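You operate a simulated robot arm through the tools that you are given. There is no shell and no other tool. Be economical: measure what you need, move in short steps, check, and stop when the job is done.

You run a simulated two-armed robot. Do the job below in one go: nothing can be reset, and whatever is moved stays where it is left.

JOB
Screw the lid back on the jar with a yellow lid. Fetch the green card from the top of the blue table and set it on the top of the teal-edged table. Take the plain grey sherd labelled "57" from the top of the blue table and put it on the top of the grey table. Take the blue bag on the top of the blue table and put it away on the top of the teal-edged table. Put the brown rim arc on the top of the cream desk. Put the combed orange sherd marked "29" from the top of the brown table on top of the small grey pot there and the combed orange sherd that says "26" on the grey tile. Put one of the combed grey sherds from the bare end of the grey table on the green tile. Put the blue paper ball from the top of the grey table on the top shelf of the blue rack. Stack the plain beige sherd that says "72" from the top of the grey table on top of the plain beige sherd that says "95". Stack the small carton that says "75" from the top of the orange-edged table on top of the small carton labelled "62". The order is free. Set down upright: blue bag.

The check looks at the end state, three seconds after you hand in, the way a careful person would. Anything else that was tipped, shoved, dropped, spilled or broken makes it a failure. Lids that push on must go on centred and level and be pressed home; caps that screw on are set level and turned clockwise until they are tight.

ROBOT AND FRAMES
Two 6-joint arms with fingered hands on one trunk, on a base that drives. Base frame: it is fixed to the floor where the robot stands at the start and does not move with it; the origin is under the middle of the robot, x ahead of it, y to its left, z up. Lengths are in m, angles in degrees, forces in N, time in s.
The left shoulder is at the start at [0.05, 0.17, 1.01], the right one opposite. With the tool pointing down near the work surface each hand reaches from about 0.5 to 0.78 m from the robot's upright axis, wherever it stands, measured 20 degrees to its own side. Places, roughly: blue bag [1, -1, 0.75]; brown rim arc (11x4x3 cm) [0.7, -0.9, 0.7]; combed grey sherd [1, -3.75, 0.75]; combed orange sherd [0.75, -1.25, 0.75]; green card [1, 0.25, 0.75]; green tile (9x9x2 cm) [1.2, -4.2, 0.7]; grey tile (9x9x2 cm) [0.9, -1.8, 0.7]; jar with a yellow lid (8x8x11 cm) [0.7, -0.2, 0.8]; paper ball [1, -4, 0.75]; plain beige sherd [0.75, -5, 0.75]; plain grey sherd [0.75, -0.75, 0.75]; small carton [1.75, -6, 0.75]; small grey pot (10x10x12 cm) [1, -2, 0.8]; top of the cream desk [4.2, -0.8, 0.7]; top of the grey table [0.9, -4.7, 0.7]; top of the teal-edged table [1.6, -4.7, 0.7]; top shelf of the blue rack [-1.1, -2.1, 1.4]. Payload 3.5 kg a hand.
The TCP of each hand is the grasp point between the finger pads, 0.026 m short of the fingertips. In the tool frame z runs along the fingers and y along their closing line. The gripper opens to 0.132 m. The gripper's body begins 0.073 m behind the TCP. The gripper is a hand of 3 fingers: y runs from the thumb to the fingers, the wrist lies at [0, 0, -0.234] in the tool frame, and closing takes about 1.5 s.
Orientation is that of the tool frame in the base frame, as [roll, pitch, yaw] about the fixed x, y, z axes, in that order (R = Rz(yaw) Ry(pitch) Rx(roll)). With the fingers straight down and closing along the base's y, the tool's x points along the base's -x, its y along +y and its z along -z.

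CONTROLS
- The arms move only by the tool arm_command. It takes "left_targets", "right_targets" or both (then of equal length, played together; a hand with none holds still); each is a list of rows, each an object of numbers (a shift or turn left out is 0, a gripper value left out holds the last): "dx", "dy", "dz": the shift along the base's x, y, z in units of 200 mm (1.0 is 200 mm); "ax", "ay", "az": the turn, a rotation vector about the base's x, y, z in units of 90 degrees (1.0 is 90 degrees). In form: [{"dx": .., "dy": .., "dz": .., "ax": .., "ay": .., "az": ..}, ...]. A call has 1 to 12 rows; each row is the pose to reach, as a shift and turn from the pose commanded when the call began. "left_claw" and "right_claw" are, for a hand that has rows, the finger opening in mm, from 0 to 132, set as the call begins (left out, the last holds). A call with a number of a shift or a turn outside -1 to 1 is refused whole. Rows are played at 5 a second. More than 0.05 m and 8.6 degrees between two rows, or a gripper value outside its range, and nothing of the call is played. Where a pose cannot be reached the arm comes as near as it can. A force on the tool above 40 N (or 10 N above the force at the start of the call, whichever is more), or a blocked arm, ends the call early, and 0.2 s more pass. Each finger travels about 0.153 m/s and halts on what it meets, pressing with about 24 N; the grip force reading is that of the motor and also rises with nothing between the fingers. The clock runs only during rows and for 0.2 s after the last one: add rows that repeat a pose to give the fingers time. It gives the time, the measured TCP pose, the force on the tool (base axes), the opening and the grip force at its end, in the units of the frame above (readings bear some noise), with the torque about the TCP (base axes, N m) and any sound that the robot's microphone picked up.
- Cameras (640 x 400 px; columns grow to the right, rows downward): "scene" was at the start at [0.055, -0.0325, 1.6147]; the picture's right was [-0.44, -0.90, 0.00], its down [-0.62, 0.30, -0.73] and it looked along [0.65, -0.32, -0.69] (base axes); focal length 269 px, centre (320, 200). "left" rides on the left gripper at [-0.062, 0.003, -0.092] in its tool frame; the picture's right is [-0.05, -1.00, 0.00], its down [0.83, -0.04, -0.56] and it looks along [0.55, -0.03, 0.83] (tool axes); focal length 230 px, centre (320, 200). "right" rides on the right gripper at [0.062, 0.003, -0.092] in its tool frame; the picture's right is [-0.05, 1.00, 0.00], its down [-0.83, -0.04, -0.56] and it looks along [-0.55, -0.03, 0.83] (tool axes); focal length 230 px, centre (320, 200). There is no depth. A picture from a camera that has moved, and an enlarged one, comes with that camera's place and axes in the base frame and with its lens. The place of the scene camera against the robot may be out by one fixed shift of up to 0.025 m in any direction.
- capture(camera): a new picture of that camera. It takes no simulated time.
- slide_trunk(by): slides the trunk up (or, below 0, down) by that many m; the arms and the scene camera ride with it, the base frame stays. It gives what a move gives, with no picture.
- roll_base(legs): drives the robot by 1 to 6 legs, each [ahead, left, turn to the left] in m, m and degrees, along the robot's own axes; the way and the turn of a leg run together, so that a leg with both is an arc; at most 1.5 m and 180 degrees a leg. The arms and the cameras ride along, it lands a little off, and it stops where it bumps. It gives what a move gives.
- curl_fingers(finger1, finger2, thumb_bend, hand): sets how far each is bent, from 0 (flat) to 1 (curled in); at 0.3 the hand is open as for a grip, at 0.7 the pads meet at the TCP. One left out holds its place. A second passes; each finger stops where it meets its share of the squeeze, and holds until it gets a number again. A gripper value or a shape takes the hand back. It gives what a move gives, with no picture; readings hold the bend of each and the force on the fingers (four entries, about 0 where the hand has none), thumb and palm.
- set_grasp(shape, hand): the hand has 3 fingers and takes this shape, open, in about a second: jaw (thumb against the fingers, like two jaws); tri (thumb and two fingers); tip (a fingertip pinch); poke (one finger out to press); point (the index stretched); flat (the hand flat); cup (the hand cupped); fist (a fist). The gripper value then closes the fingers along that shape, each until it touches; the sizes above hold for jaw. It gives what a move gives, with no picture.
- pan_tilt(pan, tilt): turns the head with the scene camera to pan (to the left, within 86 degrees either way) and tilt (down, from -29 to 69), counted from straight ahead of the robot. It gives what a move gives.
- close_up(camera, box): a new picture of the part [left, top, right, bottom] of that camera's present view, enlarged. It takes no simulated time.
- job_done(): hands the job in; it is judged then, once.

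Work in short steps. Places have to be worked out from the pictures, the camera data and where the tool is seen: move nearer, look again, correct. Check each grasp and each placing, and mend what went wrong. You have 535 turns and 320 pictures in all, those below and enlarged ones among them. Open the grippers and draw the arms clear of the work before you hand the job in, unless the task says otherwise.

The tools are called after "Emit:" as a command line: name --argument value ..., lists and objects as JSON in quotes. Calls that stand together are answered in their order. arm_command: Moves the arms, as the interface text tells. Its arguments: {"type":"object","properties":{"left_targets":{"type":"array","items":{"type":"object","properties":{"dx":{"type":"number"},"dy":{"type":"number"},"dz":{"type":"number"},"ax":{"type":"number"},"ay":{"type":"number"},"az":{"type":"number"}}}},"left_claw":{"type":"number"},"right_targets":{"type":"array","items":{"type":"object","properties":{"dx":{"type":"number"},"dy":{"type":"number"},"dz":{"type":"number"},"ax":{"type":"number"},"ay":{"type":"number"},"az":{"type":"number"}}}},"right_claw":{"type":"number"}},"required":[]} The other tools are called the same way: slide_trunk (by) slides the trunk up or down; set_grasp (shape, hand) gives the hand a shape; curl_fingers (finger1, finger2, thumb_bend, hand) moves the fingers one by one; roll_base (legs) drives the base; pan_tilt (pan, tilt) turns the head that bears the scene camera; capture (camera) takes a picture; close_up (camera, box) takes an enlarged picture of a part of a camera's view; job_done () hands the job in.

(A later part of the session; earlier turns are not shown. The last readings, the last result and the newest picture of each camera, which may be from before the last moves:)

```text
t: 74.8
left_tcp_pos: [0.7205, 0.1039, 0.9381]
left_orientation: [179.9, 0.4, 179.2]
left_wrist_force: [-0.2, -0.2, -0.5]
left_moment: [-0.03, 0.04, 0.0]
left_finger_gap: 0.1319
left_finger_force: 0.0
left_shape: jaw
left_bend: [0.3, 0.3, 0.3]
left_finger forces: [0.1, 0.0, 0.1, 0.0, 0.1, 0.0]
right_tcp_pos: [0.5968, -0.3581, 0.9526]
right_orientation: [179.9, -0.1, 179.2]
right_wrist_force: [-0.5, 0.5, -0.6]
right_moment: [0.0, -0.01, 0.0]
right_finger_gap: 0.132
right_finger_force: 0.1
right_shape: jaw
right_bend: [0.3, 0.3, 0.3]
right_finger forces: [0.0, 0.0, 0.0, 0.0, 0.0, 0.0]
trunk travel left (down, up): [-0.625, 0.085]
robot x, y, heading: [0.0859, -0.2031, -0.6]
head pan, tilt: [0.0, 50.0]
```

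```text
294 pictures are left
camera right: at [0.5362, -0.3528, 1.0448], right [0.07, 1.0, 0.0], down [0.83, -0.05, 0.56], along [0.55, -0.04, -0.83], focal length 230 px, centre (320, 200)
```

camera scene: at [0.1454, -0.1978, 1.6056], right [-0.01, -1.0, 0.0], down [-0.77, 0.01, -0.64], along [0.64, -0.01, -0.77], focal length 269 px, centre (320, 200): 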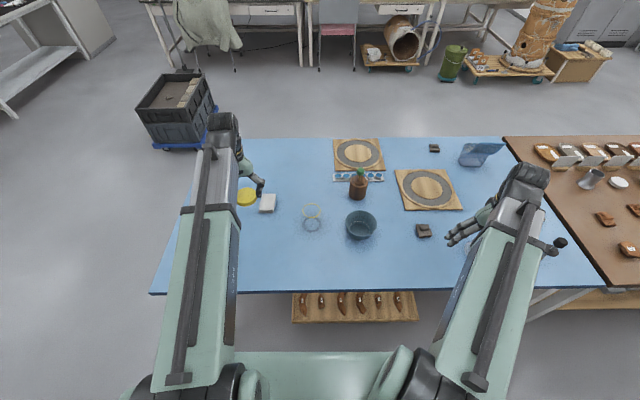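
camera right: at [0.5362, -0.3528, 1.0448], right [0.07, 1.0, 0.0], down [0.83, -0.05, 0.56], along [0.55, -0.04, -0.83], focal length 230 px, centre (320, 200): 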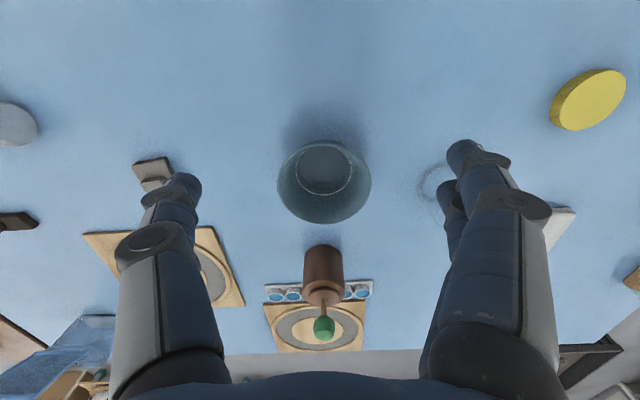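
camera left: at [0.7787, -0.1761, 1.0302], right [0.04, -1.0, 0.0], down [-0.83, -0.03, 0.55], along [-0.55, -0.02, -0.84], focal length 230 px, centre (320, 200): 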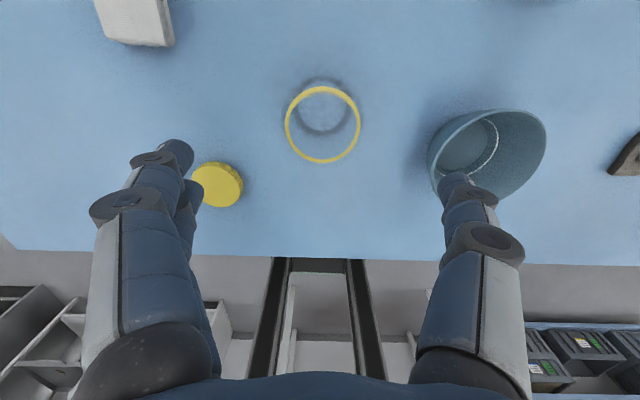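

I continue moving the right hand over the lid.

Emit:
arm_command --right_targets '[{"dx": 0.05, "dy": 0.24}, {"dx": 0.1, "dy": 0.48}, {"dx": 0.1, "dy": 0.72}, {"dx": 0.1, "dy": 0.96}]'

Emit:
arm_command --right_targets '[{"dy": 0.2}, {"dy": 0.4}, {"dy": 0.64}, {"dy": 0.64, "dz": -0.2}, {"dy": 0.64, "dz": -0.4}]'

Emit:
capture --camera "right"

```text
t: 75.8
left_tcp_pos: [0.719, 0.1038, 0.9376]
left_orientation: [180.0, 0.4, 179.2]
left_wrist_force: [0.2, -1.1, 0.3]
left_moment: [0.0, 0.01, 0.02]
left_finger_gap: 0.1318
left_finger_force: 0.0
left_shape: jaw
left_bend: [0.3, 0.3, 0.3]
left_finger forces: [0.1, 0.1, 0.0, 0.0, 0.0, 0.0]
right_tcp_pos: [0.6185, -0.1663, 0.9558]
right_orientation: [180.0, 0.0, 179.2]
right_wrist_force: [0.3, 0.9, -0.4]
right_moment: [0.01, -0.03, 0.02]
right_finger_gap: 0.1318
right_finger_force: 0.1
right_shape: jaw
right_bend: [0.3, 0.3, 0.3]
right_finger forces: [0.1, 0.1, 0.0, 0.0, 0.0, 0.1]
trunk travel left (down, up): [-0.625, 0.085]
robot x, y, heading: [0.085, -0.1999, -1.1]
head pan, tilt: [0.0, 50.0]
```

```text
t: 77.0
left_tcp_pos: [0.7192, 0.104, 0.9386]
left_orientation: [179.9, 0.4, 179.1]
left_wrist_force: [1.1, 0.2, -1.0]
left_moment: [0.05, -0.01, -0.03]
left_finger_gap: 0.1315
left_finger_force: 0.1
left_shape: jaw
left_bend: [0.3, 0.3, 0.3]
left_finger forces: [0.1, 0.0, 0.0, 0.0, 0.0, 0.0]
right_tcp_pos: [0.6194, -0.0391, 0.8732]
right_orientation: [-180.0, 0.0, 179.3]
right_wrist_force: [0.1, 0.5, 0.0]
right_moment: [-0.02, 0.0, 0.03]
right_finger_gap: 0.132
right_finger_force: 0.1
right_shape: jaw
right_bend: [0.3, 0.3, 0.3]
right_finger forces: [0.1, 0.0, 0.1, 0.0, 0.0, 0.0]
trunk travel left (down, up): [-0.625, 0.085]
robot x, y, heading: [0.0881, -0.2001, -0.4]
head pan, tilt: [0.0, 50.0]
```

```text
293 pictures are left
camera right: at [0.559, -0.0349, 0.9656], right [0.07, 1.0, 0.0], down [0.83, -0.05, 0.56], along [0.55, -0.04, -0.83], focal length 230 px, centre (320, 200)
```

right: 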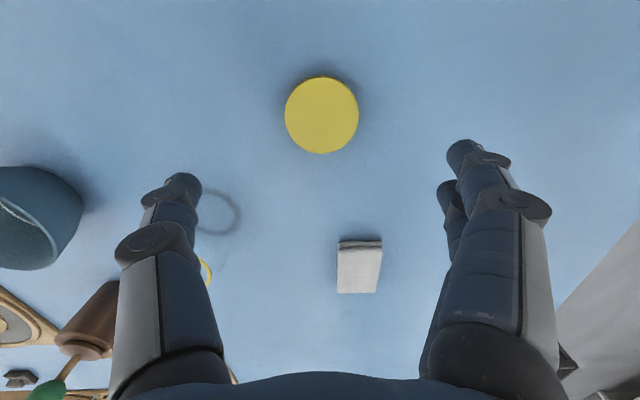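

The lid lies near (0.613,-0.038). I descend around it with the right hand and grip.

Emit:
arm_command --right_targets '[{"dx": -0.02, "dz": -0.2}, {"dx": -0.03, "dz": -0.4}, {"dx": -0.03, "dz": -0.5}, {"dx": -0.03, "dz": -0.525}]'

Emit:
arm_command --right_targets '[{}, {}, {}, {}, {}, {}, {}]' --right_claw 30

Emit:
arm_command --right_targets '[{"dz": 0.1}, {"dz": 0.25}, {"dz": 0.5}, {"dz": 0.75}]'

Emit:
capture --camera "right"

```text
t: 78.0
left_tcp_pos: [0.7198, 0.1027, 0.9392]
left_orientation: [180.0, 0.4, 179.2]
left_wrist_force: [0.6, -0.5, 0.9]
left_moment: [0.0, -0.01, 0.03]
left_finger_gap: 0.132
left_finger_force: 0.1
left_shape: jaw
left_bend: [0.3, 0.3, 0.3]
left_finger forces: [0.0, 0.0, 0.1, 0.1, 0.0, 0.1]
right_tcp_pos: [0.6138, -0.0399, 0.7691]
right_orientation: [-180.0, 0.0, 179.3]
right_wrist_force: [-0.2, 0.1, -0.9]
right_moment: [0.0, -0.02, 0.01]
right_finger_gap: 0.1317
right_finger_force: 0.1
right_shape: jaw
right_bend: [0.3, 0.3, 0.3]
right_finger forces: [0.1, 0.0, 0.1, 0.1, 0.0, 0.0]
trunk travel left (down, up): [-0.625, 0.085]
robot x, y, heading: [0.0872, -0.1984, -0.9]
head pan, tilt: [0.0, 50.0]
```

```text
t: 79.6
left_tcp_pos: [0.7198, 0.1034, 0.9389]
left_orientation: [179.9, 0.4, 179.3]
left_wrist_force: [0.3, 0.2, -0.5]
left_moment: [0.01, 0.0, 0.02]
left_finger_gap: 0.1319
left_finger_force: 0.1
left_shape: jaw
left_bend: [0.3, 0.3, 0.3]
left_finger forces: [0.1, 0.0, 0.1, 0.0, 0.0, 0.0]
right_tcp_pos: [0.6114, -0.0399, 0.7693]
right_orientation: [-179.9, 0.0, 179.1]
right_wrist_force: [0.5, 0.9, -0.5]
right_moment: [0.05, 0.0, -0.03]
right_finger_gap: 0.0573
right_finger_force: 23.9
right_shape: jaw
right_bend: [0.73, 0.73, 0.7]
right_finger forces: [11.3, 10.9, 0.0, 0.0, 22.0, 0.1]
trunk travel left (down, up): [-0.625, 0.085]
robot x, y, heading: [0.0842, -0.2006, -1.1]
head pan, tilt: [0.0, 50.0]
```

```text
t: 80.6
left_tcp_pos: [0.7194, 0.1039, 0.9384]
left_orientation: [180.0, 0.3, 179.2]
left_wrist_force: [-0.2, -0.2, 0.5]
left_moment: [-0.02, -0.02, 0.04]
left_finger_gap: 0.1317
left_finger_force: 0.0
left_shape: jaw
left_bend: [0.3, 0.3, 0.3]
left_finger forces: [0.0, 0.0, 0.1, 0.0, 0.0, 0.0]
right_tcp_pos: [0.6112, -0.0408, 0.9187]
right_orientation: [180.0, 0.0, 179.3]
right_wrist_force: [1.0, -0.3, 0.5]
right_moment: [0.02, 0.0, 0.01]
right_finger_gap: 0.0573
right_finger_force: 23.6
right_shape: jaw
right_bend: [0.73, 0.73, 0.7]
right_finger forces: [11.2, 11.0, 0.1, 0.0, 22.0, 0.0]
trunk travel left (down, up): [-0.625, 0.085]
robot x, y, heading: [0.0892, -0.1999, -0.8]
head pan, tilt: [0.0, 50.0]
```

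```text
292 pictures are left
camera right: at [0.5502, -0.0368, 1.0111], right [0.07, 1.0, 0.0], down [0.83, -0.05, 0.56], along [0.55, -0.04, -0.83], focal length 230 px, centre (320, 200)
```

right: 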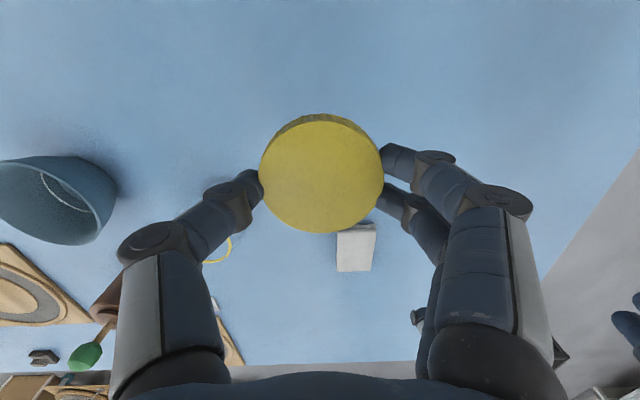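

The lid is held, its centre about 6 mm nearer the robot than the TCP. I park the right hand to the right and back the base 7 cm to give the left arm room to hold the jar.

Emit:
arm_command --right_targets '[{"dy": -0.24, "dz": 0.1}, {"dy": -0.48, "dz": 0.2}, {"dy": -0.72, "dz": 0.2}, {"dy": -0.96, "dz": 0.2}]'

Emit:
roll_base --legs '[[-0.07, 0, 0.7]]'

Emit:
arm_command --right_targets '[{"dy": -0.2}, {"dy": -0.4}, {"dy": -0.5}]'

```text
refused: row 1 steps farther than a row can; nothing moved
```

```text
t: 81.6
left_tcp_pos: [0.6445, 0.1127, 0.938]
left_orientation: [179.9, 0.5, 179.9]
left_wrist_force: [0.0, -0.4, 0.1]
left_moment: [-0.03, 0.02, -0.01]
left_finger_gap: 0.1318
left_finger_force: 0.0
left_shape: jaw
left_bend: [0.3, 0.3, 0.3]
left_finger forces: [0.0, 0.1, 0.1, 0.0, 0.1, 0.0]
right_tcp_pos: [0.537, -0.0342, 0.9193]
right_orientation: [180.0, 0.1, -180.0]
right_wrist_force: [-0.1, 0.1, -0.2]
right_moment: [0.01, -0.03, -0.01]
right_finger_gap: 0.057
right_finger_force: 23.6
right_shape: jaw
right_bend: [0.73, 0.73, 0.7]
right_finger forces: [11.3, 11.0, 0.1, 0.1, 22.1, 0.1]
trunk travel left (down, up): [-0.625, 0.085]
robot x, y, heading: [0.0153, -0.1974, -0.1]
head pan, tilt: [0.0, 50.0]
```

```text
t: 82.4
left_tcp_pos: [0.6461, 0.1122, 0.9381]
left_orientation: [179.9, 0.4, 179.9]
left_wrist_force: [-0.2, 0.9, -1.5]
left_moment: [0.03, 0.0, -0.02]
left_finger_gap: 0.132
left_finger_force: 0.1
left_shape: jaw
left_bend: [0.3, 0.3, 0.3]
left_finger forces: [0.1, 0.1, 0.0, 0.0, 0.1, 0.0]
right_tcp_pos: [0.5386, -0.1338, 0.9187]
right_orientation: [180.0, 0.1, 179.9]
right_wrist_force: [-0.8, 0.2, 0.6]
right_moment: [0.0, -0.03, -0.05]
right_finger_gap: 0.0574
right_finger_force: 24.3
right_shape: jaw
right_bend: [0.73, 0.73, 0.7]
right_finger forces: [11.3, 11.0, 0.0, 0.1, 22.1, 0.0]
trunk travel left (down, up): [-0.625, 0.085]
robot x, y, heading: [0.0138, -0.1982, -0.1]
head pan, tilt: [0.0, 50.0]
```

I move the right hand further aside, and then tilt the left hand toward the jar in one 10-row sweep.

Emit:
arm_command --right_targets '[{"dy": -0.2, "dz": 0.1}, {"dy": -0.4, "dz": 0.2}, {"dy": -0.6, "dz": 0.3}, {"dx": 0.1, "dy": -0.8, "dz": 0.3}, {"dx": 0.2, "dy": -1.0, "dz": 0.3}]'

Emit:
arm_command --left_targets '[{"dx": -0.02, "dy": -0.07, "dz": 0.0, "ax": -0.022, "ay": -0.07, "az": -0.035}, {"dx": -0.04, "dy": -0.14, "dz": 0.0, "ax": -0.044, "ay": -0.14, "az": -0.069}, {"dx": -0.06, "dy": -0.21, "dz": 0.0, "ax": -0.066, "ay": -0.21, "az": -0.104}, {"dx": -0.08, "dy": -0.28, "dz": 0.0, "ax": -0.088, "ay": -0.28, "az": -0.138}, {"dx": -0.1, "dy": -0.35, "dz": 0.0, "ax": -0.11, "ay": -0.35, "az": -0.173}, {"dx": -0.12, "dy": -0.42, "dz": 0.0, "ax": -0.132, "ay": -0.419, "az": -0.208}, {"dx": -0.14, "dy": -0.49, "dz": 0.0, "ax": -0.154, "ay": -0.489, "az": -0.242}, {"dx": -0.16, "dy": -0.56, "dz": 0.0, "ax": -0.176, "ay": -0.559, "az": -0.277}, {"dx": -0.18, "dy": -0.63, "dz": 0.0, "ax": -0.198, "ay": -0.629, "az": -0.311}, {"dx": -0.2, "dy": -0.7, "dz": 0.0, "ax": -0.22, "ay": -0.699, "az": -0.346}]'

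Emit:
capture --camera "left"

Emit:
capture --camera "scene"

```text
t: 83.6
left_tcp_pos: [0.6462, 0.1118, 0.9392]
left_orientation: [179.8, 0.4, 180.0]
left_wrist_force: [-0.2, -0.3, -0.3]
left_moment: [0.01, 0.0, -0.03]
left_finger_gap: 0.132
left_finger_force: 0.1
left_shape: jaw
left_bend: [0.3, 0.3, 0.3]
left_finger forces: [0.0, 0.0, 0.1, 0.0, 0.0, 0.0]
right_tcp_pos: [0.5781, -0.3344, 0.9769]
right_orientation: [180.0, 0.1, 179.9]
right_wrist_force: [-0.2, 0.5, -0.1]
right_moment: [-0.04, 0.03, -0.02]
right_finger_gap: 0.0574
right_finger_force: 24.2
right_shape: jaw
right_bend: [0.73, 0.73, 0.7]
right_finger forces: [11.4, 11.2, 0.0, 0.0, 22.1, 0.0]
trunk travel left (down, up): [-0.625, 0.085]
robot x, y, heading: [0.014, -0.2001, -0.4]
head pan, tilt: [0.0, 50.0]
```

```text
t: 85.8
left_tcp_pos: [0.6285, -0.0206, 0.9324]
left_orientation: [179.6, 65.5, 144.4]
left_wrist_force: [0.5, -0.6, -0.8]
left_moment: [0.02, 0.0, -0.01]
left_finger_gap: 0.1323
left_finger_force: 0.1
left_shape: jaw
left_bend: [0.3, 0.3, 0.3]
left_finger forces: [0.0, 0.1, 0.1, 0.0, 0.0, 0.0]
left hand out of reach, approached as far as the arm can: row 8, 9, 10
right_tcp_pos: [0.5786, -0.3343, 0.9779]
right_orientation: [180.0, -0.1, 179.8]
right_wrist_force: [0.2, 0.3, -0.5]
right_moment: [0.0, -0.01, 0.0]
right_finger_gap: 0.0572
right_finger_force: 23.9
right_shape: jaw
right_bend: [0.73, 0.73, 0.7]
right_finger forces: [11.4, 11.3, 0.0, 0.1, 22.2, 0.0]
trunk travel left (down, up): [-0.625, 0.085]
robot x, y, heading: [0.013, -0.2006, -0.1]
head pan, tilt: [0.0, 50.0]
```

```text
291 pictures are left
camera left: at [0.5818, 0.0149, 1.0268], right [-0.56, -0.83, 0.04], down [-0.72, 0.45, -0.53], along [0.42, -0.32, -0.85], focal length 230 px, centre (320, 200)
```

left: 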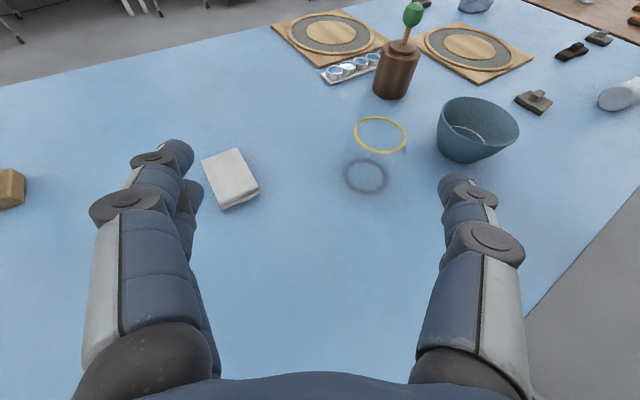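

```text
290 pictures are left
camera scene: at [0.0734, -0.1967, 1.6057], right [0.0, -1.0, 0.0], down [-0.77, 0.0, -0.64], along [0.64, 0.0, -0.77], focal length 269 px, centre (320, 200)
```

scene: 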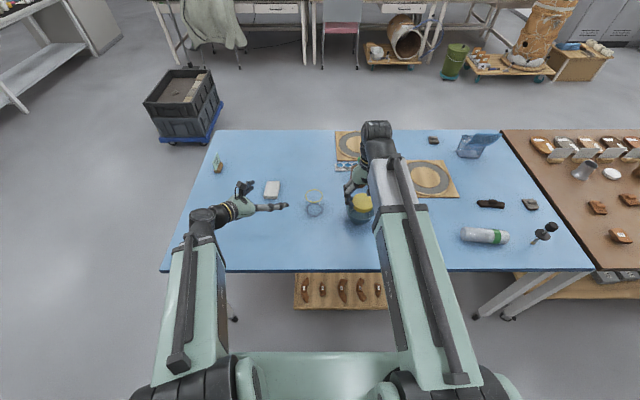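

The tilted left hand clears everything. I move it above-and-behind the jar first, then check.

Emit:
arm_command --left_targets '[{"dx": 0.09, "dy": -0.18, "dz": -0.03}, {"dx": 0.18, "dy": -0.36, "dz": -0.06}, {"dx": 0.27, "dy": -0.53, "dz": -0.08}, {"dx": 0.36, "dy": -0.71, "dz": -0.1}]'

Emit:
capture --camera "left"

```text
t: 86.8
left_tcp_pos: [0.7001, -0.1645, 0.9142]
left_orientation: [179.6, 65.4, 144.7]
left_wrist_force: [-0.8, -0.4, 0.1]
left_moment: [0.02, -0.03, 0.0]
left_finger_gap: 0.132
left_finger_force: 0.1
left_shape: jaw
left_bend: [0.3, 0.3, 0.3]
left_finger forces: [0.1, 0.1, 0.1, 0.0, 0.0, 0.0]
right_tcp_pos: [0.5786, -0.3353, 0.9761]
right_orientation: [179.9, 0.0, 179.9]
right_wrist_force: [-0.1, 0.0, -0.5]
right_moment: [0.02, 0.01, 0.04]
right_finger_gap: 0.0576
right_finger_force: 24.4
right_shape: jaw
right_bend: [0.73, 0.73, 0.7]
right_finger forces: [11.4, 11.2, 0.0, 0.0, 22.3, 0.0]
trunk travel left (down, up): [-0.625, 0.085]
robot x, y, heading: [0.0182, -0.201, -0.1]
head pan, tilt: [0.0, 50.0]
```

```text
289 pictures are left
camera left: at [0.6543, -0.129, 1.0081], right [-0.55, -0.83, 0.04], down [-0.72, 0.45, -0.52], along [0.42, -0.32, -0.85], focal length 230 px, centre (320, 200)
```

left: 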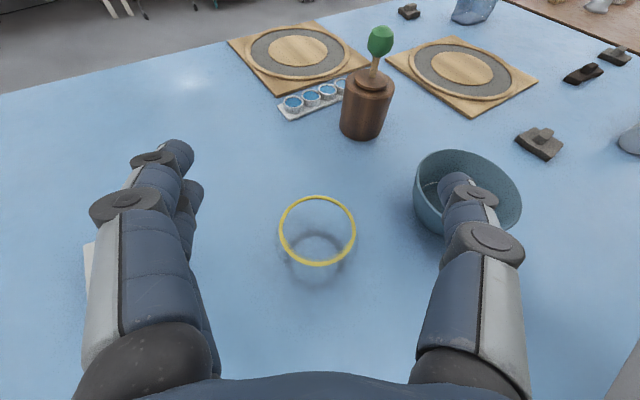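

The jar is centred between the fingers and the thumb clears the bowl. I come straight down to z≈0.777.

Emit:
arm_command --left_targets '[{"dz": -0.2}, {"dz": -0.4}, {"dz": -0.55}, {"dz": -0.685}]'

Emit:
capture --camera "left"

```text
t: 87.8
left_tcp_pos: [0.6995, -0.1622, 0.7748]
left_orientation: [179.4, 65.4, 144.6]
left_wrist_force: [-0.6, -0.3, -0.3]
left_moment: [-0.01, -0.05, 0.02]
left_finger_gap: 0.1319
left_finger_force: 0.0
left_shape: jaw
left_bend: [0.3, 0.3, 0.3]
left_finger forces: [0.0, 0.0, 0.0, 0.1, 0.0, 0.1]
right_tcp_pos: [0.579, -0.3338, 0.9775]
right_orientation: [180.0, 0.1, 179.9]
right_wrist_force: [0.8, 0.3, 0.0]
right_moment: [-0.03, 0.0, -0.04]
right_finger_gap: 0.0573
right_finger_force: 23.9
right_shape: jaw
right_bend: [0.73, 0.73, 0.7]
right_finger forces: [11.3, 11.2, 0.1, 0.0, 22.2, 0.0]
trunk travel left (down, up): [-0.625, 0.085]
robot x, y, heading: [0.0161, -0.2013, -0.4]
head pan, tilt: [0.0, 50.0]
```

```text
288 pictures are left
camera left: at [0.6537, -0.127, 0.8692], right [-0.55, -0.83, 0.04], down [-0.72, 0.45, -0.52], along [0.42, -0.32, -0.85], focal length 230 px, centre (320, 200)
```

left: 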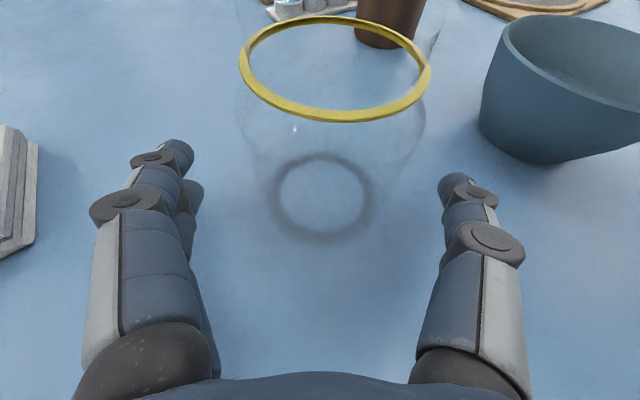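

The ring is pinned at (0.722,-0.180,0.823). I move 2.4 cm forward so the finger pads flank the jar body, then close.

Emit:
arm_command --left_targets '[{"dx": 0.05, "dy": -0.038}, {"dx": 0.105, "dy": -0.08}]'

Emit:
arm_command --left_targets '[{}, {}, {}, {}, {}, {}, {}]' --left_claw 30

Emit:
capture --camera "left"

```text
t: 88.4
left_tcp_pos: [0.7185, -0.1779, 0.7762]
left_orientation: [179.6, 65.4, 144.7]
left_wrist_force: [-0.4, -0.3, 0.5]
left_moment: [-0.01, -0.01, 0.02]
left_finger_gap: 0.1319
left_finger_force: 0.0
left_shape: jaw
left_bend: [0.3, 0.3, 0.3]
left_finger forces: [0.1, 0.0, 0.0, 0.0, 0.0, 0.1]
right_tcp_pos: [0.578, -0.335, 0.978]
right_orientation: [-179.9, 0.1, 179.9]
right_wrist_force: [-0.3, 0.0, 0.3]
right_moment: [0.0, -0.02, 0.0]
right_finger_gap: 0.0573
right_finger_force: 23.7
right_shape: jaw
right_bend: [0.73, 0.73, 0.7]
right_finger forces: [11.4, 11.1, 0.0, 0.0, 22.2, 0.0]
trunk travel left (down, up): [-0.625, 0.085]
robot x, y, heading: [0.0125, -0.2006, -0.6]
head pan, tilt: [0.0, 50.0]
```

```text
t: 90.0
left_tcp_pos: [0.7198, -0.1789, 0.7757]
left_orientation: [179.6, 65.5, 144.7]
left_wrist_force: [-0.4, -1.2, 0.7]
left_moment: [0.04, -0.07, -0.02]
left_finger_gap: 0.0643
left_finger_force: 24.1
left_shape: jaw
left_bend: [0.73, 0.72, 0.71]
left_finger forces: [11.0, 11.1, 0.0, 0.0, 22.3, 0.0]
right_tcp_pos: [0.5786, -0.3341, 0.9779]
right_orientation: [-180.0, 0.0, 180.0]
right_wrist_force: [0.4, -0.5, -0.1]
right_moment: [0.01, 0.01, 0.03]
right_finger_gap: 0.057
right_finger_force: 24.2
right_shape: jaw
right_bend: [0.73, 0.73, 0.7]
right_finger forces: [11.4, 11.2, 0.0, 0.1, 22.2, 0.1]
trunk travel left (down, up): [-0.625, 0.085]
robot x, y, heading: [0.0195, -0.2007, -0.2]
head pan, tilt: [0.0, 50.0]
```

```text
287 pictures are left
camera left: at [0.6728, -0.1432, 0.8706], right [-0.55, -0.83, 0.04], down [-0.72, 0.45, -0.52], along [0.42, -0.32, -0.85], focal length 230 px, centre (320, 200)
```

left: 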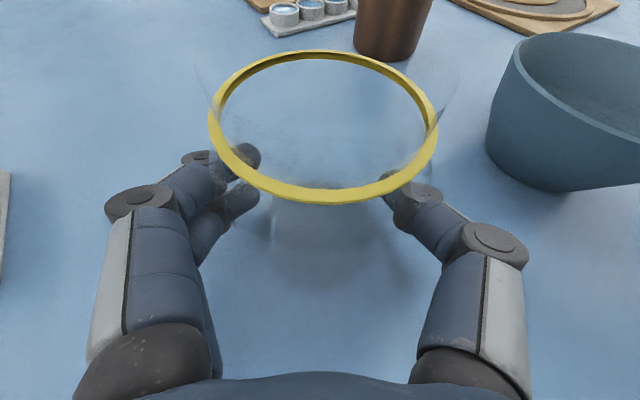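

The jar is held. Its ring stays near (0.7205,-0.179). I bring the lid above it with the right hand and look.

Emit:
arm_command --right_targets '[{"dx": 0.148, "dy": 0.154}, {"dx": 0.296, "dy": 0.308}, {"dx": 0.444, "dy": 0.462}, {"dx": 0.592, "dy": 0.616}, {"dx": 0.742, "dy": 0.77}, {"dx": 0.742, "dy": 0.77, "dz": -0.15}, {"dx": 0.742, "dy": 0.77, "dz": -0.3}, {"dx": 0.742, "dy": 0.77, "dz": -0.4}]'

Emit:
capture --camera "right"

Emit:
capture --camera "left"

```text
t: 91.8
left_tcp_pos: [0.718, -0.1775, 0.777]
left_orientation: [179.5, 65.4, 144.7]
left_wrist_force: [-0.1, -0.5, -0.6]
left_moment: [0.05, 0.02, -0.01]
left_finger_gap: 0.0643
left_finger_force: 24.2
left_shape: jaw
left_bend: [0.73, 0.72, 0.71]
left_finger forces: [11.0, 11.2, 0.1, 0.0, 22.6, 0.0]
right_tcp_pos: [0.7266, -0.1817, 0.8979]
right_orientation: [-180.0, 0.0, 179.9]
right_wrist_force: [-0.1, 0.4, -1.0]
right_moment: [0.01, 0.03, 0.02]
right_finger_gap: 0.0572
right_finger_force: 24.1
right_shape: jaw
right_bend: [0.73, 0.73, 0.7]
right_finger forces: [11.4, 11.3, 0.1, 0.0, 22.1, 0.1]
trunk travel left (down, up): [-0.625, 0.085]
robot x, y, heading: [0.0168, -0.1982, -0.5]
head pan, tilt: [0.0, 50.0]
```

```text
286 pictures are left
camera right: at [0.6665, -0.1771, 0.9897], right [0.05, 1.0, 0.0], down [0.83, -0.04, 0.56], along [0.55, -0.03, -0.83], focal length 230 px, centre (320, 200)
```

right: 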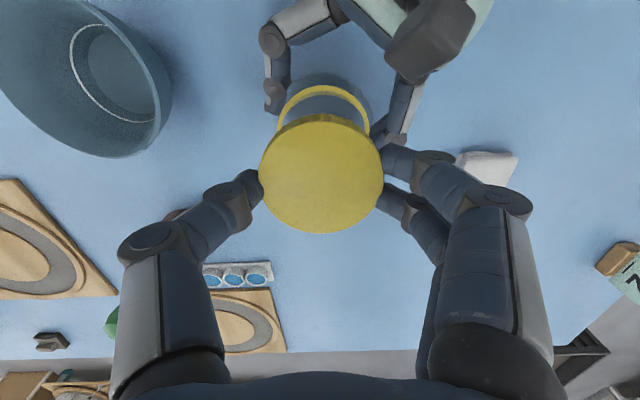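

```text
285 pictures are left
camera left: at [0.6729, -0.1431, 0.8706], right [-0.55, -0.83, 0.04], down [-0.72, 0.45, -0.52], along [0.42, -0.32, -0.85], focal length 230 px, centre (320, 200)
```

left: 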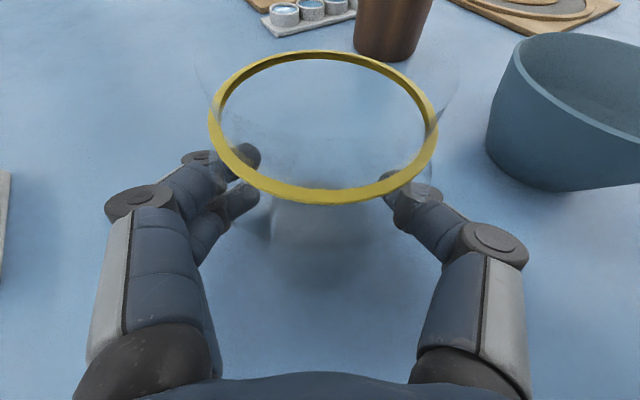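

I zoom in to compare the ring and the lid in the right camera.

Emit:
close_up --camera "right" --box '[220, 60, 420, 240]'

```text
2.22 times, centred on (320, 150) of right
camera zoom: at [0.6665, -0.1771, 0.9897], right [0.05, 1.0, 0.0], down [0.83, -0.04, 0.56], along [0.55, -0.03, -0.83], focal length 511 px, centre (320, 311)
```

zoom: 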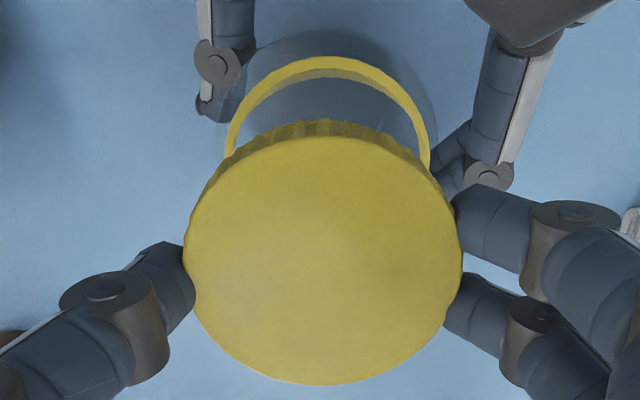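

The lid must shift about 7 mm toward the robot and 2 mm left. I correct and descend to just above the ring (lid bottom ≈ TCP−0.031).

Emit:
arm_command --right_targets '[{"dx": -0.035, "dy": 0.01, "dz": -0.05}, {"dx": -0.035, "dy": 0.01, "dz": -0.12}, {"dx": -0.035, "dy": 0.01, "dz": -0.17}]'

Emit:
capture --camera "left"

Emit:
close_up --camera "right" --box '[220, 60, 420, 240]'

```text
t: 92.6
left_tcp_pos: [0.7189, -0.1787, 0.7756]
left_orientation: [179.6, 65.5, 144.7]
left_wrist_force: [-0.2, 0.0, 0.1]
left_moment: [0.05, -0.02, 0.03]
left_finger_gap: 0.0638
left_finger_force: 24.1
left_shape: jaw
left_bend: [0.73, 0.72, 0.71]
left_finger forces: [11.0, 11.1, 0.0, 0.1, 22.4, 0.0]
right_tcp_pos: [0.7208, -0.1777, 0.8636]
right_orientation: [180.0, 0.0, 179.9]
right_wrist_force: [-0.3, -0.3, -0.1]
right_moment: [-0.01, -0.04, 0.0]
right_finger_gap: 0.0574
right_finger_force: 23.9
right_shape: jaw
right_bend: [0.73, 0.73, 0.7]
right_finger forces: [11.3, 11.2, 0.0, 0.1, 22.2, 0.0]
trunk travel left (down, up): [-0.625, 0.085]
robot x, y, heading: [0.0129, -0.1997, -0.3]
head pan, tilt: [0.0, 50.0]
```

```text
283 pictures are left
camera left: at [0.6729, -0.1431, 0.8706], right [-0.55, -0.83, 0.04], down [-0.72, 0.45, -0.52], along [0.42, -0.32, -0.85], focal length 230 px, centre (320, 200)
```

left: 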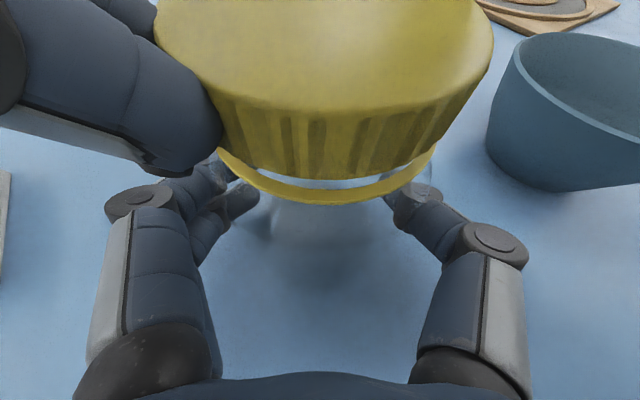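

```text
2.22 times, centred on (320, 150) of right
camera zoom: at [0.6595, -0.1741, 0.9562], right [0.05, 1.0, 0.0], down [0.83, -0.04, 0.56], along [0.55, -0.03, -0.83], focal length 511 px, centre (320, 311)
```

zoom: 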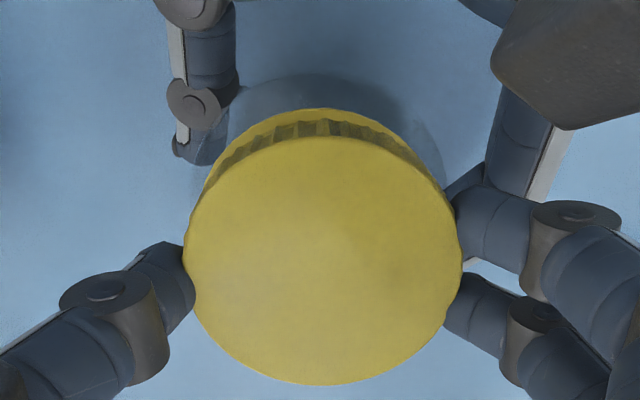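

In the left view the lid sits concentric above the ring. I lower it gently until it meets the ring.

Emit:
arm_command --right_targets '[{"dz": -0.01}, {"dz": -0.02}, {"dz": -0.03}, {"dz": -0.04}, {"dz": -0.05}]'

Emit:
capture --camera "left"

```text
t: 93.8
left_tcp_pos: [0.7174, -0.1779, 0.7767]
left_orientation: [179.3, 65.4, 144.5]
left_wrist_force: [8.0, -2.6, -8.6]
left_moment: [0.08, 0.01, -0.01]
left_finger_gap: 0.0638
left_finger_force: 24.3
left_shape: jaw
left_bend: [0.73, 0.72, 0.71]
left_finger forces: [12.9, 13.1, 0.0, 0.1, 22.6, 0.1]
right_tcp_pos: [0.7195, -0.1791, 0.8579]
right_orientation: [179.9, 0.2, 179.9]
right_wrist_force: [-5.0, 1.1, 29.6]
right_moment: [0.28, 0.11, -0.03]
right_finger_gap: 0.0573
right_finger_force: 24.2
right_shape: jaw
right_bend: [0.74, 0.74, 0.71]
right_finger forces: [14.6, 13.1, 0.0, 0.0, 26.1, 0.0]
trunk travel left (down, up): [-0.625, 0.085]
robot x, y, heading: [0.0166, -0.2024, -0.2]
head pan, tilt: [0.0, 50.0]
```

```text
281 pictures are left
camera left: at [0.6721, -0.1432, 0.871], right [-0.55, -0.83, 0.04], down [-0.72, 0.45, -0.52], along [0.42, -0.32, -0.85], focal length 230 px, centre (320, 200)
```

left: 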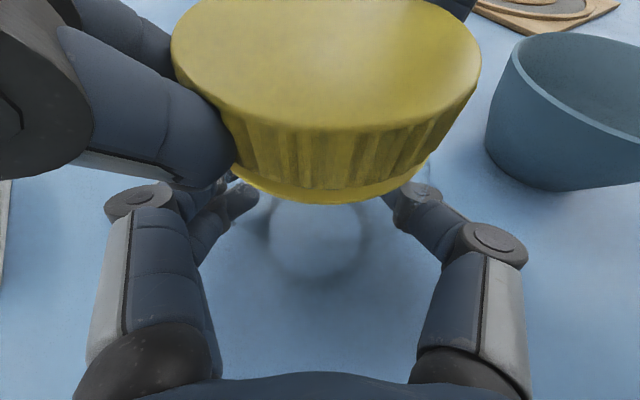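

The lid sits on the ring, centred. I ease the press slightly and turn clockwise about 81°.

Emit:
arm_command --right_targets '[{"dz": 0.008, "az": -0.09}, {"dz": 0.008, "az": -0.18}, {"dx": -0.002, "dy": -0.004, "dz": 0.006, "az": -0.27}, {"dx": -0.003, "dy": -0.006, "dz": 0.004, "az": -0.36}, {"dx": -0.004, "dy": -0.008, "dz": 0.002, "az": -0.45}, {"dx": -0.005, "dy": -0.01, "dz": 0.0, "az": -0.54}, {"dx": -0.007, "dy": -0.011, "dz": 0.0, "az": -0.63}, {"dx": -0.008, "dy": -0.012, "dz": 0.0, "az": -0.72}, {"dx": -0.01, "dy": -0.013, "dz": 0.0, "az": -0.81}, {"dx": -0.011, "dy": -0.013, "dz": 0.0, "az": -0.9}]'

Emit:
capture --camera "left"

```text
t: 96.0
left_tcp_pos: [0.7182, -0.1786, 0.7768]
left_orientation: [179.5, 65.4, 144.5]
left_wrist_force: [2.4, -4.4, -12.2]
left_moment: [0.18, 0.05, 0.05]
left_finger_gap: 0.064
left_finger_force: 24.0
left_shape: jaw
left_bend: [0.73, 0.72, 0.71]
left_finger forces: [11.2, 11.2, 0.0, 0.0, 25.2, 0.0]
right_tcp_pos: [0.7185, -0.1795, 0.8547]
right_orientation: [179.8, 0.0, 98.8]
right_wrist_force: [-0.4, 8.2, 29.8]
right_moment: [0.21, -0.24, 0.03]
right_finger_gap: 0.0575
right_finger_force: 24.6
right_shape: jaw
right_bend: [0.74, 0.74, 0.71]
right_finger forces: [14.5, 12.2, 0.0, 0.0, 26.1, 0.1]
trunk travel left (down, up): [-0.625, 0.085]
robot x, y, heading: [0.0159, -0.2011, -0.2]
head pan, tilt: [0.0, 50.0]
```

```text
280 pictures are left
camera left: at [0.6719, -0.1432, 0.8712], right [-0.56, -0.83, 0.04], down [-0.72, 0.45, -0.52], along [0.42, -0.32, -0.85], focal length 230 px, centre (320, 200)
```

left: 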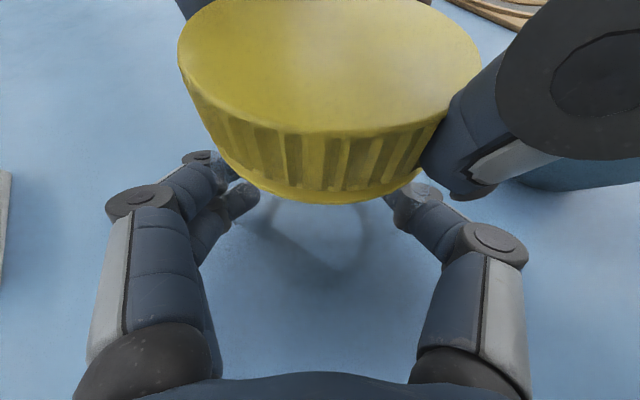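

The lid turned and sank about 3 mm onto the thread. I open the fingers a little, lift clear, turn back, and re-grip for the next stroke.

Emit:
arm_command --right_targets '[{"dz": 0.02}, {"dz": 0.02}, {"dz": 0.02}, {"dz": 0.1}, {"dz": 0.22}]' --right_claw 90

Emit:
arm_command --right_targets '[{"az": 0.09}, {"az": 0.18}, {"az": 0.27}, {"az": 0.36}, {"az": 0.45}, {"az": 0.54}, {"az": 0.63}, {"az": 0.72}, {"az": 0.81}, {"az": 0.9}]'

Emit:
capture --camera "left"

Emit:
close_up --camera "right" --box '[220, 60, 420, 240]'

```text
t: 97.2
left_tcp_pos: [0.7188, -0.1775, 0.7759]
left_orientation: [179.6, 65.3, 144.6]
left_wrist_force: [-0.3, 0.0, -0.1]
left_moment: [0.02, -0.01, 0.0]
left_finger_gap: 0.0638
left_finger_force: 23.8
left_shape: jaw
left_bend: [0.73, 0.72, 0.71]
left_finger forces: [11.7, 11.9, 0.0, 0.0, 23.5, 0.1]
right_tcp_pos: [0.7184, -0.1813, 0.8968]
right_orientation: [-180.0, 0.0, 98.9]
right_wrist_force: [0.1, 1.0, -0.1]
right_moment: [-0.03, 0.04, 0.01]
right_finger_gap: 0.0894
right_finger_force: 0.1
right_shape: jaw
right_bend: [0.69, 0.69, 0.66]
right_finger forces: [0.0, 0.0, 0.0, 0.0, 0.0, 0.0]
trunk travel left (down, up): [-0.625, 0.085]
robot x, y, heading: [0.0165, -0.1963, -0.1]
head pan, tilt: [0.0, 50.0]
```

```text
t: 99.4
left_tcp_pos: [0.7191, -0.1782, 0.7763]
left_orientation: [179.6, 65.5, 144.7]
left_wrist_force: [0.3, -0.1, 0.2]
left_moment: [0.03, -0.06, -0.01]
left_finger_gap: 0.0636
left_finger_force: 23.6
left_shape: jaw
left_bend: [0.73, 0.72, 0.71]
left_finger forces: [11.7, 11.9, 0.0, 0.0, 23.5, 0.0]
right_tcp_pos: [0.7196, -0.1807, 0.8984]
right_orientation: [-179.9, 0.0, -179.8]
right_wrist_force: [0.1, 0.6, -0.4]
right_moment: [-0.01, -0.03, -0.02]
right_finger_gap: 0.0897
right_finger_force: 0.0
right_shape: jaw
right_bend: [0.69, 0.69, 0.66]
right_finger forces: [0.0, 0.1, 0.0, 0.0, 0.1, 0.0]
trunk travel left (down, up): [-0.625, 0.085]
robot x, y, heading: [0.0129, -0.1985, -0.2]
head pan, tilt: [0.0, 50.0]
```

```text
279 pictures are left
camera left: at [0.6728, -0.1431, 0.8706], right [-0.55, -0.83, 0.04], down [-0.72, 0.45, -0.52], along [0.42, -0.32, -0.85], focal length 230 px, centre (320, 200)
```

left: 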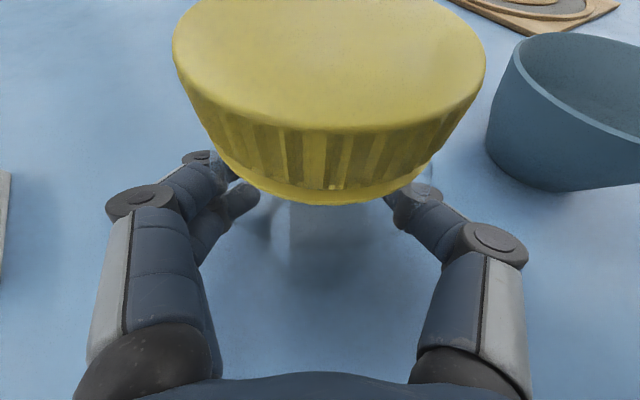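

```text
2.22 times, centred on (320, 150) of right
camera zoom: at [0.6573, -0.1774, 0.9907], right [0.05, 1.0, 0.0], down [0.83, -0.04, 0.56], along [0.55, -0.03, -0.83], focal length 511 px, centre (320, 311)
```

zoom: 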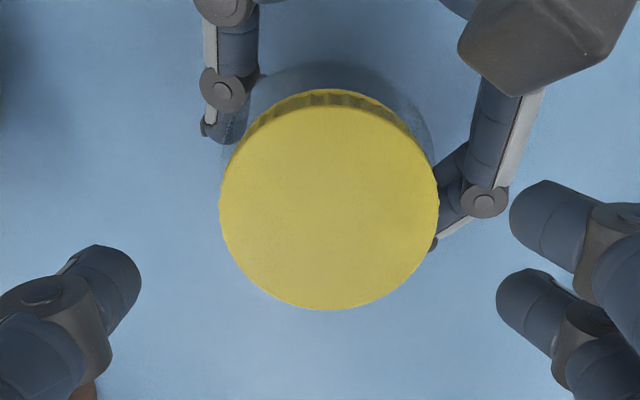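

The lid is centred on the jar. I lower over it again, with a 3 mm correction in y, and grip.

Emit:
arm_command --right_targets '[{"dy": 0.015, "dz": -0.1}, {"dy": 0.015, "dz": -0.215}]'

Emit:
arm_command --right_targets '[{}, {}, {}, {}]' --right_claw 30

Emit:
arm_command --right_targets '[{"dz": -0.004, "az": -0.09}, {"dz": -0.006, "az": -0.18}, {"dz": -0.008, "az": -0.27}, {"dz": -0.01, "az": -0.36}, {"dz": -0.012, "az": -0.45}, {"dz": -0.012, "az": -0.54}, {"dz": -0.014, "az": -0.63}, {"dz": -0.016, "az": -0.72}, {"dz": -0.016, "az": -0.81}, {"dz": -0.018, "az": -0.9}]'

Emit:
capture --camera "left"

```text
t: 100.0
left_tcp_pos: [0.7188, -0.1787, 0.7759]
left_orientation: [179.5, 65.3, 144.6]
left_wrist_force: [-0.1, -0.6, 0.3]
left_moment: [0.04, -0.04, -0.02]
left_finger_gap: 0.0639
left_finger_force: 24.2
left_shape: jaw
left_bend: [0.73, 0.72, 0.71]
left_finger forces: [11.8, 11.7, 0.0, 0.0, 23.6, 0.1]
right_tcp_pos: [0.72, -0.1759, 0.8541]
right_orientation: [-180.0, 0.0, 179.8]
right_wrist_force: [0.2, -0.1, -0.2]
right_moment: [-0.03, -0.02, -0.02]
right_finger_gap: 0.0898
right_finger_force: 0.0
right_shape: jaw
right_bend: [0.69, 0.69, 0.66]
right_finger forces: [0.0, 0.0, 0.0, 0.1, 0.0, 0.0]
trunk travel left (down, up): [-0.625, 0.085]
robot x, y, heading: [0.0144, -0.1994, -0.3]
head pan, tilt: [0.0, 50.0]
```

```text
t: 101.0
left_tcp_pos: [0.7182, -0.1794, 0.7756]
left_orientation: [179.6, 65.3, 144.7]
left_wrist_force: [-0.6, 0.3, 1.7]
left_moment: [-0.01, -0.07, -0.02]
left_finger_gap: 0.0641
left_finger_force: 23.7
left_shape: jaw
left_bend: [0.73, 0.72, 0.71]
left_finger forces: [11.7, 11.9, 0.0, 0.0, 23.5, 0.0]
right_tcp_pos: [0.7189, -0.1768, 0.8536]
right_orientation: [180.0, 0.0, 179.9]
right_wrist_force: [0.8, 0.3, -1.3]
right_moment: [0.01, -0.03, 0.0]
right_finger_gap: 0.0571
right_finger_force: 23.9
right_shape: jaw
right_bend: [0.73, 0.73, 0.7]
right_finger forces: [11.1, 11.0, 0.1, 0.0, 21.8, 0.0]
trunk travel left (down, up): [-0.625, 0.085]
robot x, y, heading: [0.0098, -0.2001, -0.2]
head pan, tilt: [0.0, 50.0]
```

```text
t: 103.2
left_tcp_pos: [0.7178, -0.1766, 0.7757]
left_orientation: [179.6, 65.4, 144.6]
left_wrist_force: [-4.4, -0.4, 0.7]
left_moment: [0.07, -0.05, -0.06]
left_finger_gap: 0.0635
left_finger_force: 23.7
left_shape: jaw
left_bend: [0.73, 0.72, 0.71]
left_finger forces: [11.0, 11.1, 0.1, 0.0, 25.3, 0.1]
right_tcp_pos: [0.7185, -0.177, 0.8523]
right_orientation: [179.8, 0.0, 98.7]
right_wrist_force: [6.1, 1.0, 4.1]
right_moment: [0.04, -0.28, 0.02]
right_finger_gap: 0.0568
right_finger_force: 24.2
right_shape: jaw
right_bend: [0.73, 0.73, 0.7]
right_finger forces: [14.1, 13.8, 0.0, 0.1, 21.0, 0.1]
trunk travel left (down, up): [-0.625, 0.085]
robot x, y, heading: [0.0178, -0.2051, -0.2]
head pan, tilt: [0.0, 50.0]
```

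```text
277 pictures are left
camera left: at [0.6726, -0.1432, 0.8708], right [-0.55, -0.83, 0.04], down [-0.72, 0.45, -0.52], along [0.42, -0.32, -0.85], focal length 230 px, centre (320, 200)
```

left: 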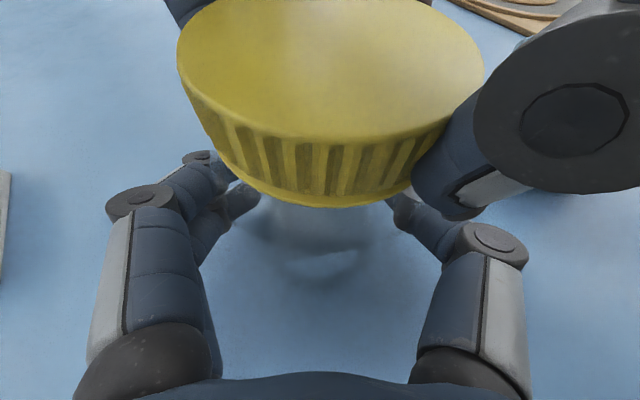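

Torque is still tiny, so the thread is still running. I do another stroke.

Emit:
arm_command --right_targets '[{}, {}, {}, {"dz": 0.1}, {"dz": 0.22}]' --right_claw 90

Emit:
arm_command --right_targets '[{"az": 0.09}, {"az": 0.18}, {"az": 0.27}, {"az": 0.36}, {"az": 0.45}, {"az": 0.54}, {"az": 0.63}, {"az": 0.72}, {"az": 0.81}, {"az": 0.9}, {"az": 0.9, "dz": -0.1}, {"az": 0.9, "dz": -0.22}]'

Emit:
arm_command --right_targets '[{}, {}, {}, {}]' --right_claw 30

Emit:
arm_command --right_targets '[{"dz": -0.004, "az": -0.09}, {"dz": -0.006, "az": -0.18}, {"dz": -0.008, "az": -0.27}, {"dz": -0.01, "az": -0.36}, {"dz": -0.012, "az": -0.45}, {"dz": -0.012, "az": -0.54}, {"dz": -0.014, "az": -0.63}, {"dz": -0.016, "az": -0.72}, {"dz": -0.016, "az": -0.81}, {"dz": -0.018, "az": -0.9}]'

Emit:
capture --camera "left"

```text
t: 104.4
left_tcp_pos: [0.7185, -0.1793, 0.7763]
left_orientation: [179.6, 65.4, 144.7]
left_wrist_force: [-1.0, 0.5, 0.3]
left_moment: [0.06, -0.05, -0.01]
left_finger_gap: 0.0635
left_finger_force: 23.7
left_shape: jaw
left_bend: [0.73, 0.72, 0.71]
left_finger forces: [12.4, 12.0, 0.0, 0.1, 24.1, 0.1]
right_tcp_pos: [0.7177, -0.1764, 0.8968]
right_orientation: [179.9, 0.1, 98.9]
right_wrist_force: [-0.6, 0.6, 0.1]
right_moment: [0.03, 0.03, -0.03]
right_finger_gap: 0.0898
right_finger_force: 0.2
right_shape: jaw
right_bend: [0.69, 0.69, 0.66]
right_finger forces: [0.0, 0.0, 0.1, 0.0, 0.1, 0.0]
trunk travel left (down, up): [-0.625, 0.085]
robot x, y, heading: [0.0152, -0.202, -0.2]
head pan, tilt: [0.0, 50.0]
```

```text
t: 107.0
left_tcp_pos: [0.7177, -0.1786, 0.7759]
left_orientation: [179.7, 65.5, 144.7]
left_wrist_force: [-0.5, 0.3, 0.4]
left_moment: [0.03, -0.03, 0.0]
left_finger_gap: 0.0635
left_finger_force: 23.6
left_shape: jaw
left_bend: [0.73, 0.72, 0.71]
left_finger forces: [12.3, 11.9, 0.1, 0.0, 24.1, 0.0]
right_tcp_pos: [0.7179, -0.179, 0.8503]
right_orientation: [-180.0, 0.0, -180.0]
right_wrist_force: [0.0, -1.1, -0.4]
right_moment: [0.01, 0.02, 0.01]
right_finger_gap: 0.0895
right_finger_force: 0.1
right_shape: jaw
right_bend: [0.69, 0.69, 0.66]
right_finger forces: [0.0, 0.0, 0.1, 0.0, 0.0, 0.0]
trunk travel left (down, up): [-0.625, 0.085]
robot x, y, heading: [0.0134, -0.1996, -0.4]
head pan, tilt: [0.0, 50.0]
```

```text
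t: 108.0
left_tcp_pos: [0.7186, -0.1786, 0.7751]
left_orientation: [179.7, 65.4, 144.6]
left_wrist_force: [-0.2, -0.1, 0.2]
left_moment: [0.03, -0.03, -0.02]
left_finger_gap: 0.0636
left_finger_force: 24.0
left_shape: jaw
left_bend: [0.73, 0.72, 0.71]
left_finger forces: [12.2, 11.8, 0.0, 0.0, 24.2, 0.0]
right_tcp_pos: [0.7202, -0.1784, 0.8506]
right_orientation: [-180.0, 0.0, 179.9]
right_wrist_force: [-0.4, 0.3, -1.6]
right_moment: [0.0, 0.02, -0.02]
right_finger_gap: 0.0573
right_finger_force: 24.2
right_shape: jaw
right_bend: [0.73, 0.73, 0.7]
right_finger forces: [11.1, 11.0, 0.1, 0.0, 21.6, 0.0]
trunk travel left (down, up): [-0.625, 0.085]
robot x, y, heading: [0.0158, -0.2014, -0.3]
head pan, tilt: [0.0, 50.0]
```

```text
t: 110.2
left_tcp_pos: [0.718, -0.1771, 0.7776]
left_orientation: [179.4, 65.3, 144.6]
left_wrist_force: [15.3, -7.2, 2.9]
left_moment: [0.37, -0.14, -1.07]
left_finger_gap: 0.0473
left_finger_force: 24.0
left_shape: jaw
left_bend: [0.75, 0.74, 0.77]
left_finger forces: [15.1, 13.5, 0.0, 0.1, 14.0, 0.0]
right_tcp_pos: [0.7163, -0.1779, 0.8478]
right_orientation: [-179.8, 0.0, 98.8]
right_wrist_force: [-12.6, 4.7, 11.7]
right_moment: [-0.12, 0.92, 1.11]
right_finger_gap: 0.0552
right_finger_force: 24.0
right_shape: jaw
right_bend: [0.74, 0.74, 0.71]
right_finger forces: [15.3, 8.1, 0.1, 0.0, 36.5, 0.1]
trunk travel left (down, up): [-0.625, 0.085]
robot x, y, heading: [0.0105, -0.2029, -0.1]
head pan, tilt: [0.0, 50.0]
```

```text
276 pictures are left
camera left: at [0.6728, -0.1426, 0.8714], right [-0.55, -0.83, 0.04], down [-0.72, 0.45, -0.52], along [0.42, -0.32, -0.85], focal length 230 px, centre (320, 200)
```

left: 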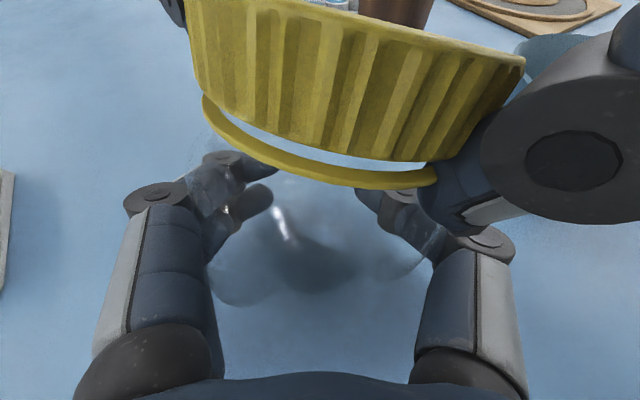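

Torque jumped to about 1.1 N·m and the lid now looks tilted away from the ring. I look with the other cameras before anything else.

Emit:
capture --camera "right"

Emit:
close_up --camera "scene" --box '[230, 140, 410, 260]'

```text
275 pictures are left
camera right: at [0.7113, -0.1164, 0.9404], right [0.99, 0.1, 0.0], down [0.09, -0.83, 0.56], along [0.06, -0.55, -0.83], focal length 230 px, centre (320, 200)
```

right: 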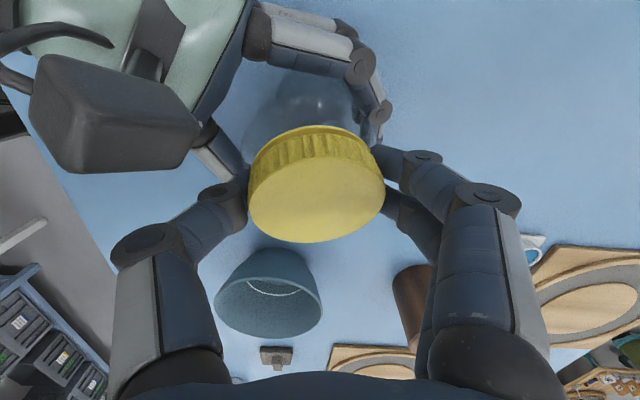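

```text
3.33 times, centred on (320, 200) of scene
camera zoom: at [0.0722, -0.1969, 1.6056], right [0.0, -1.0, 0.0], down [-0.77, 0.0, -0.64], along [0.64, 0.0, -0.77], focal length 897 px, centre (320, 200)
```

zoom: 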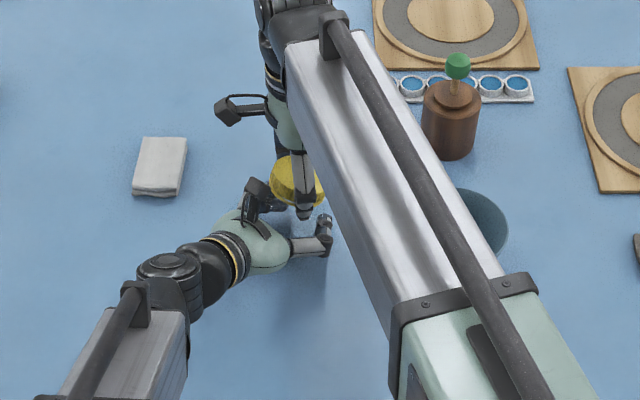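

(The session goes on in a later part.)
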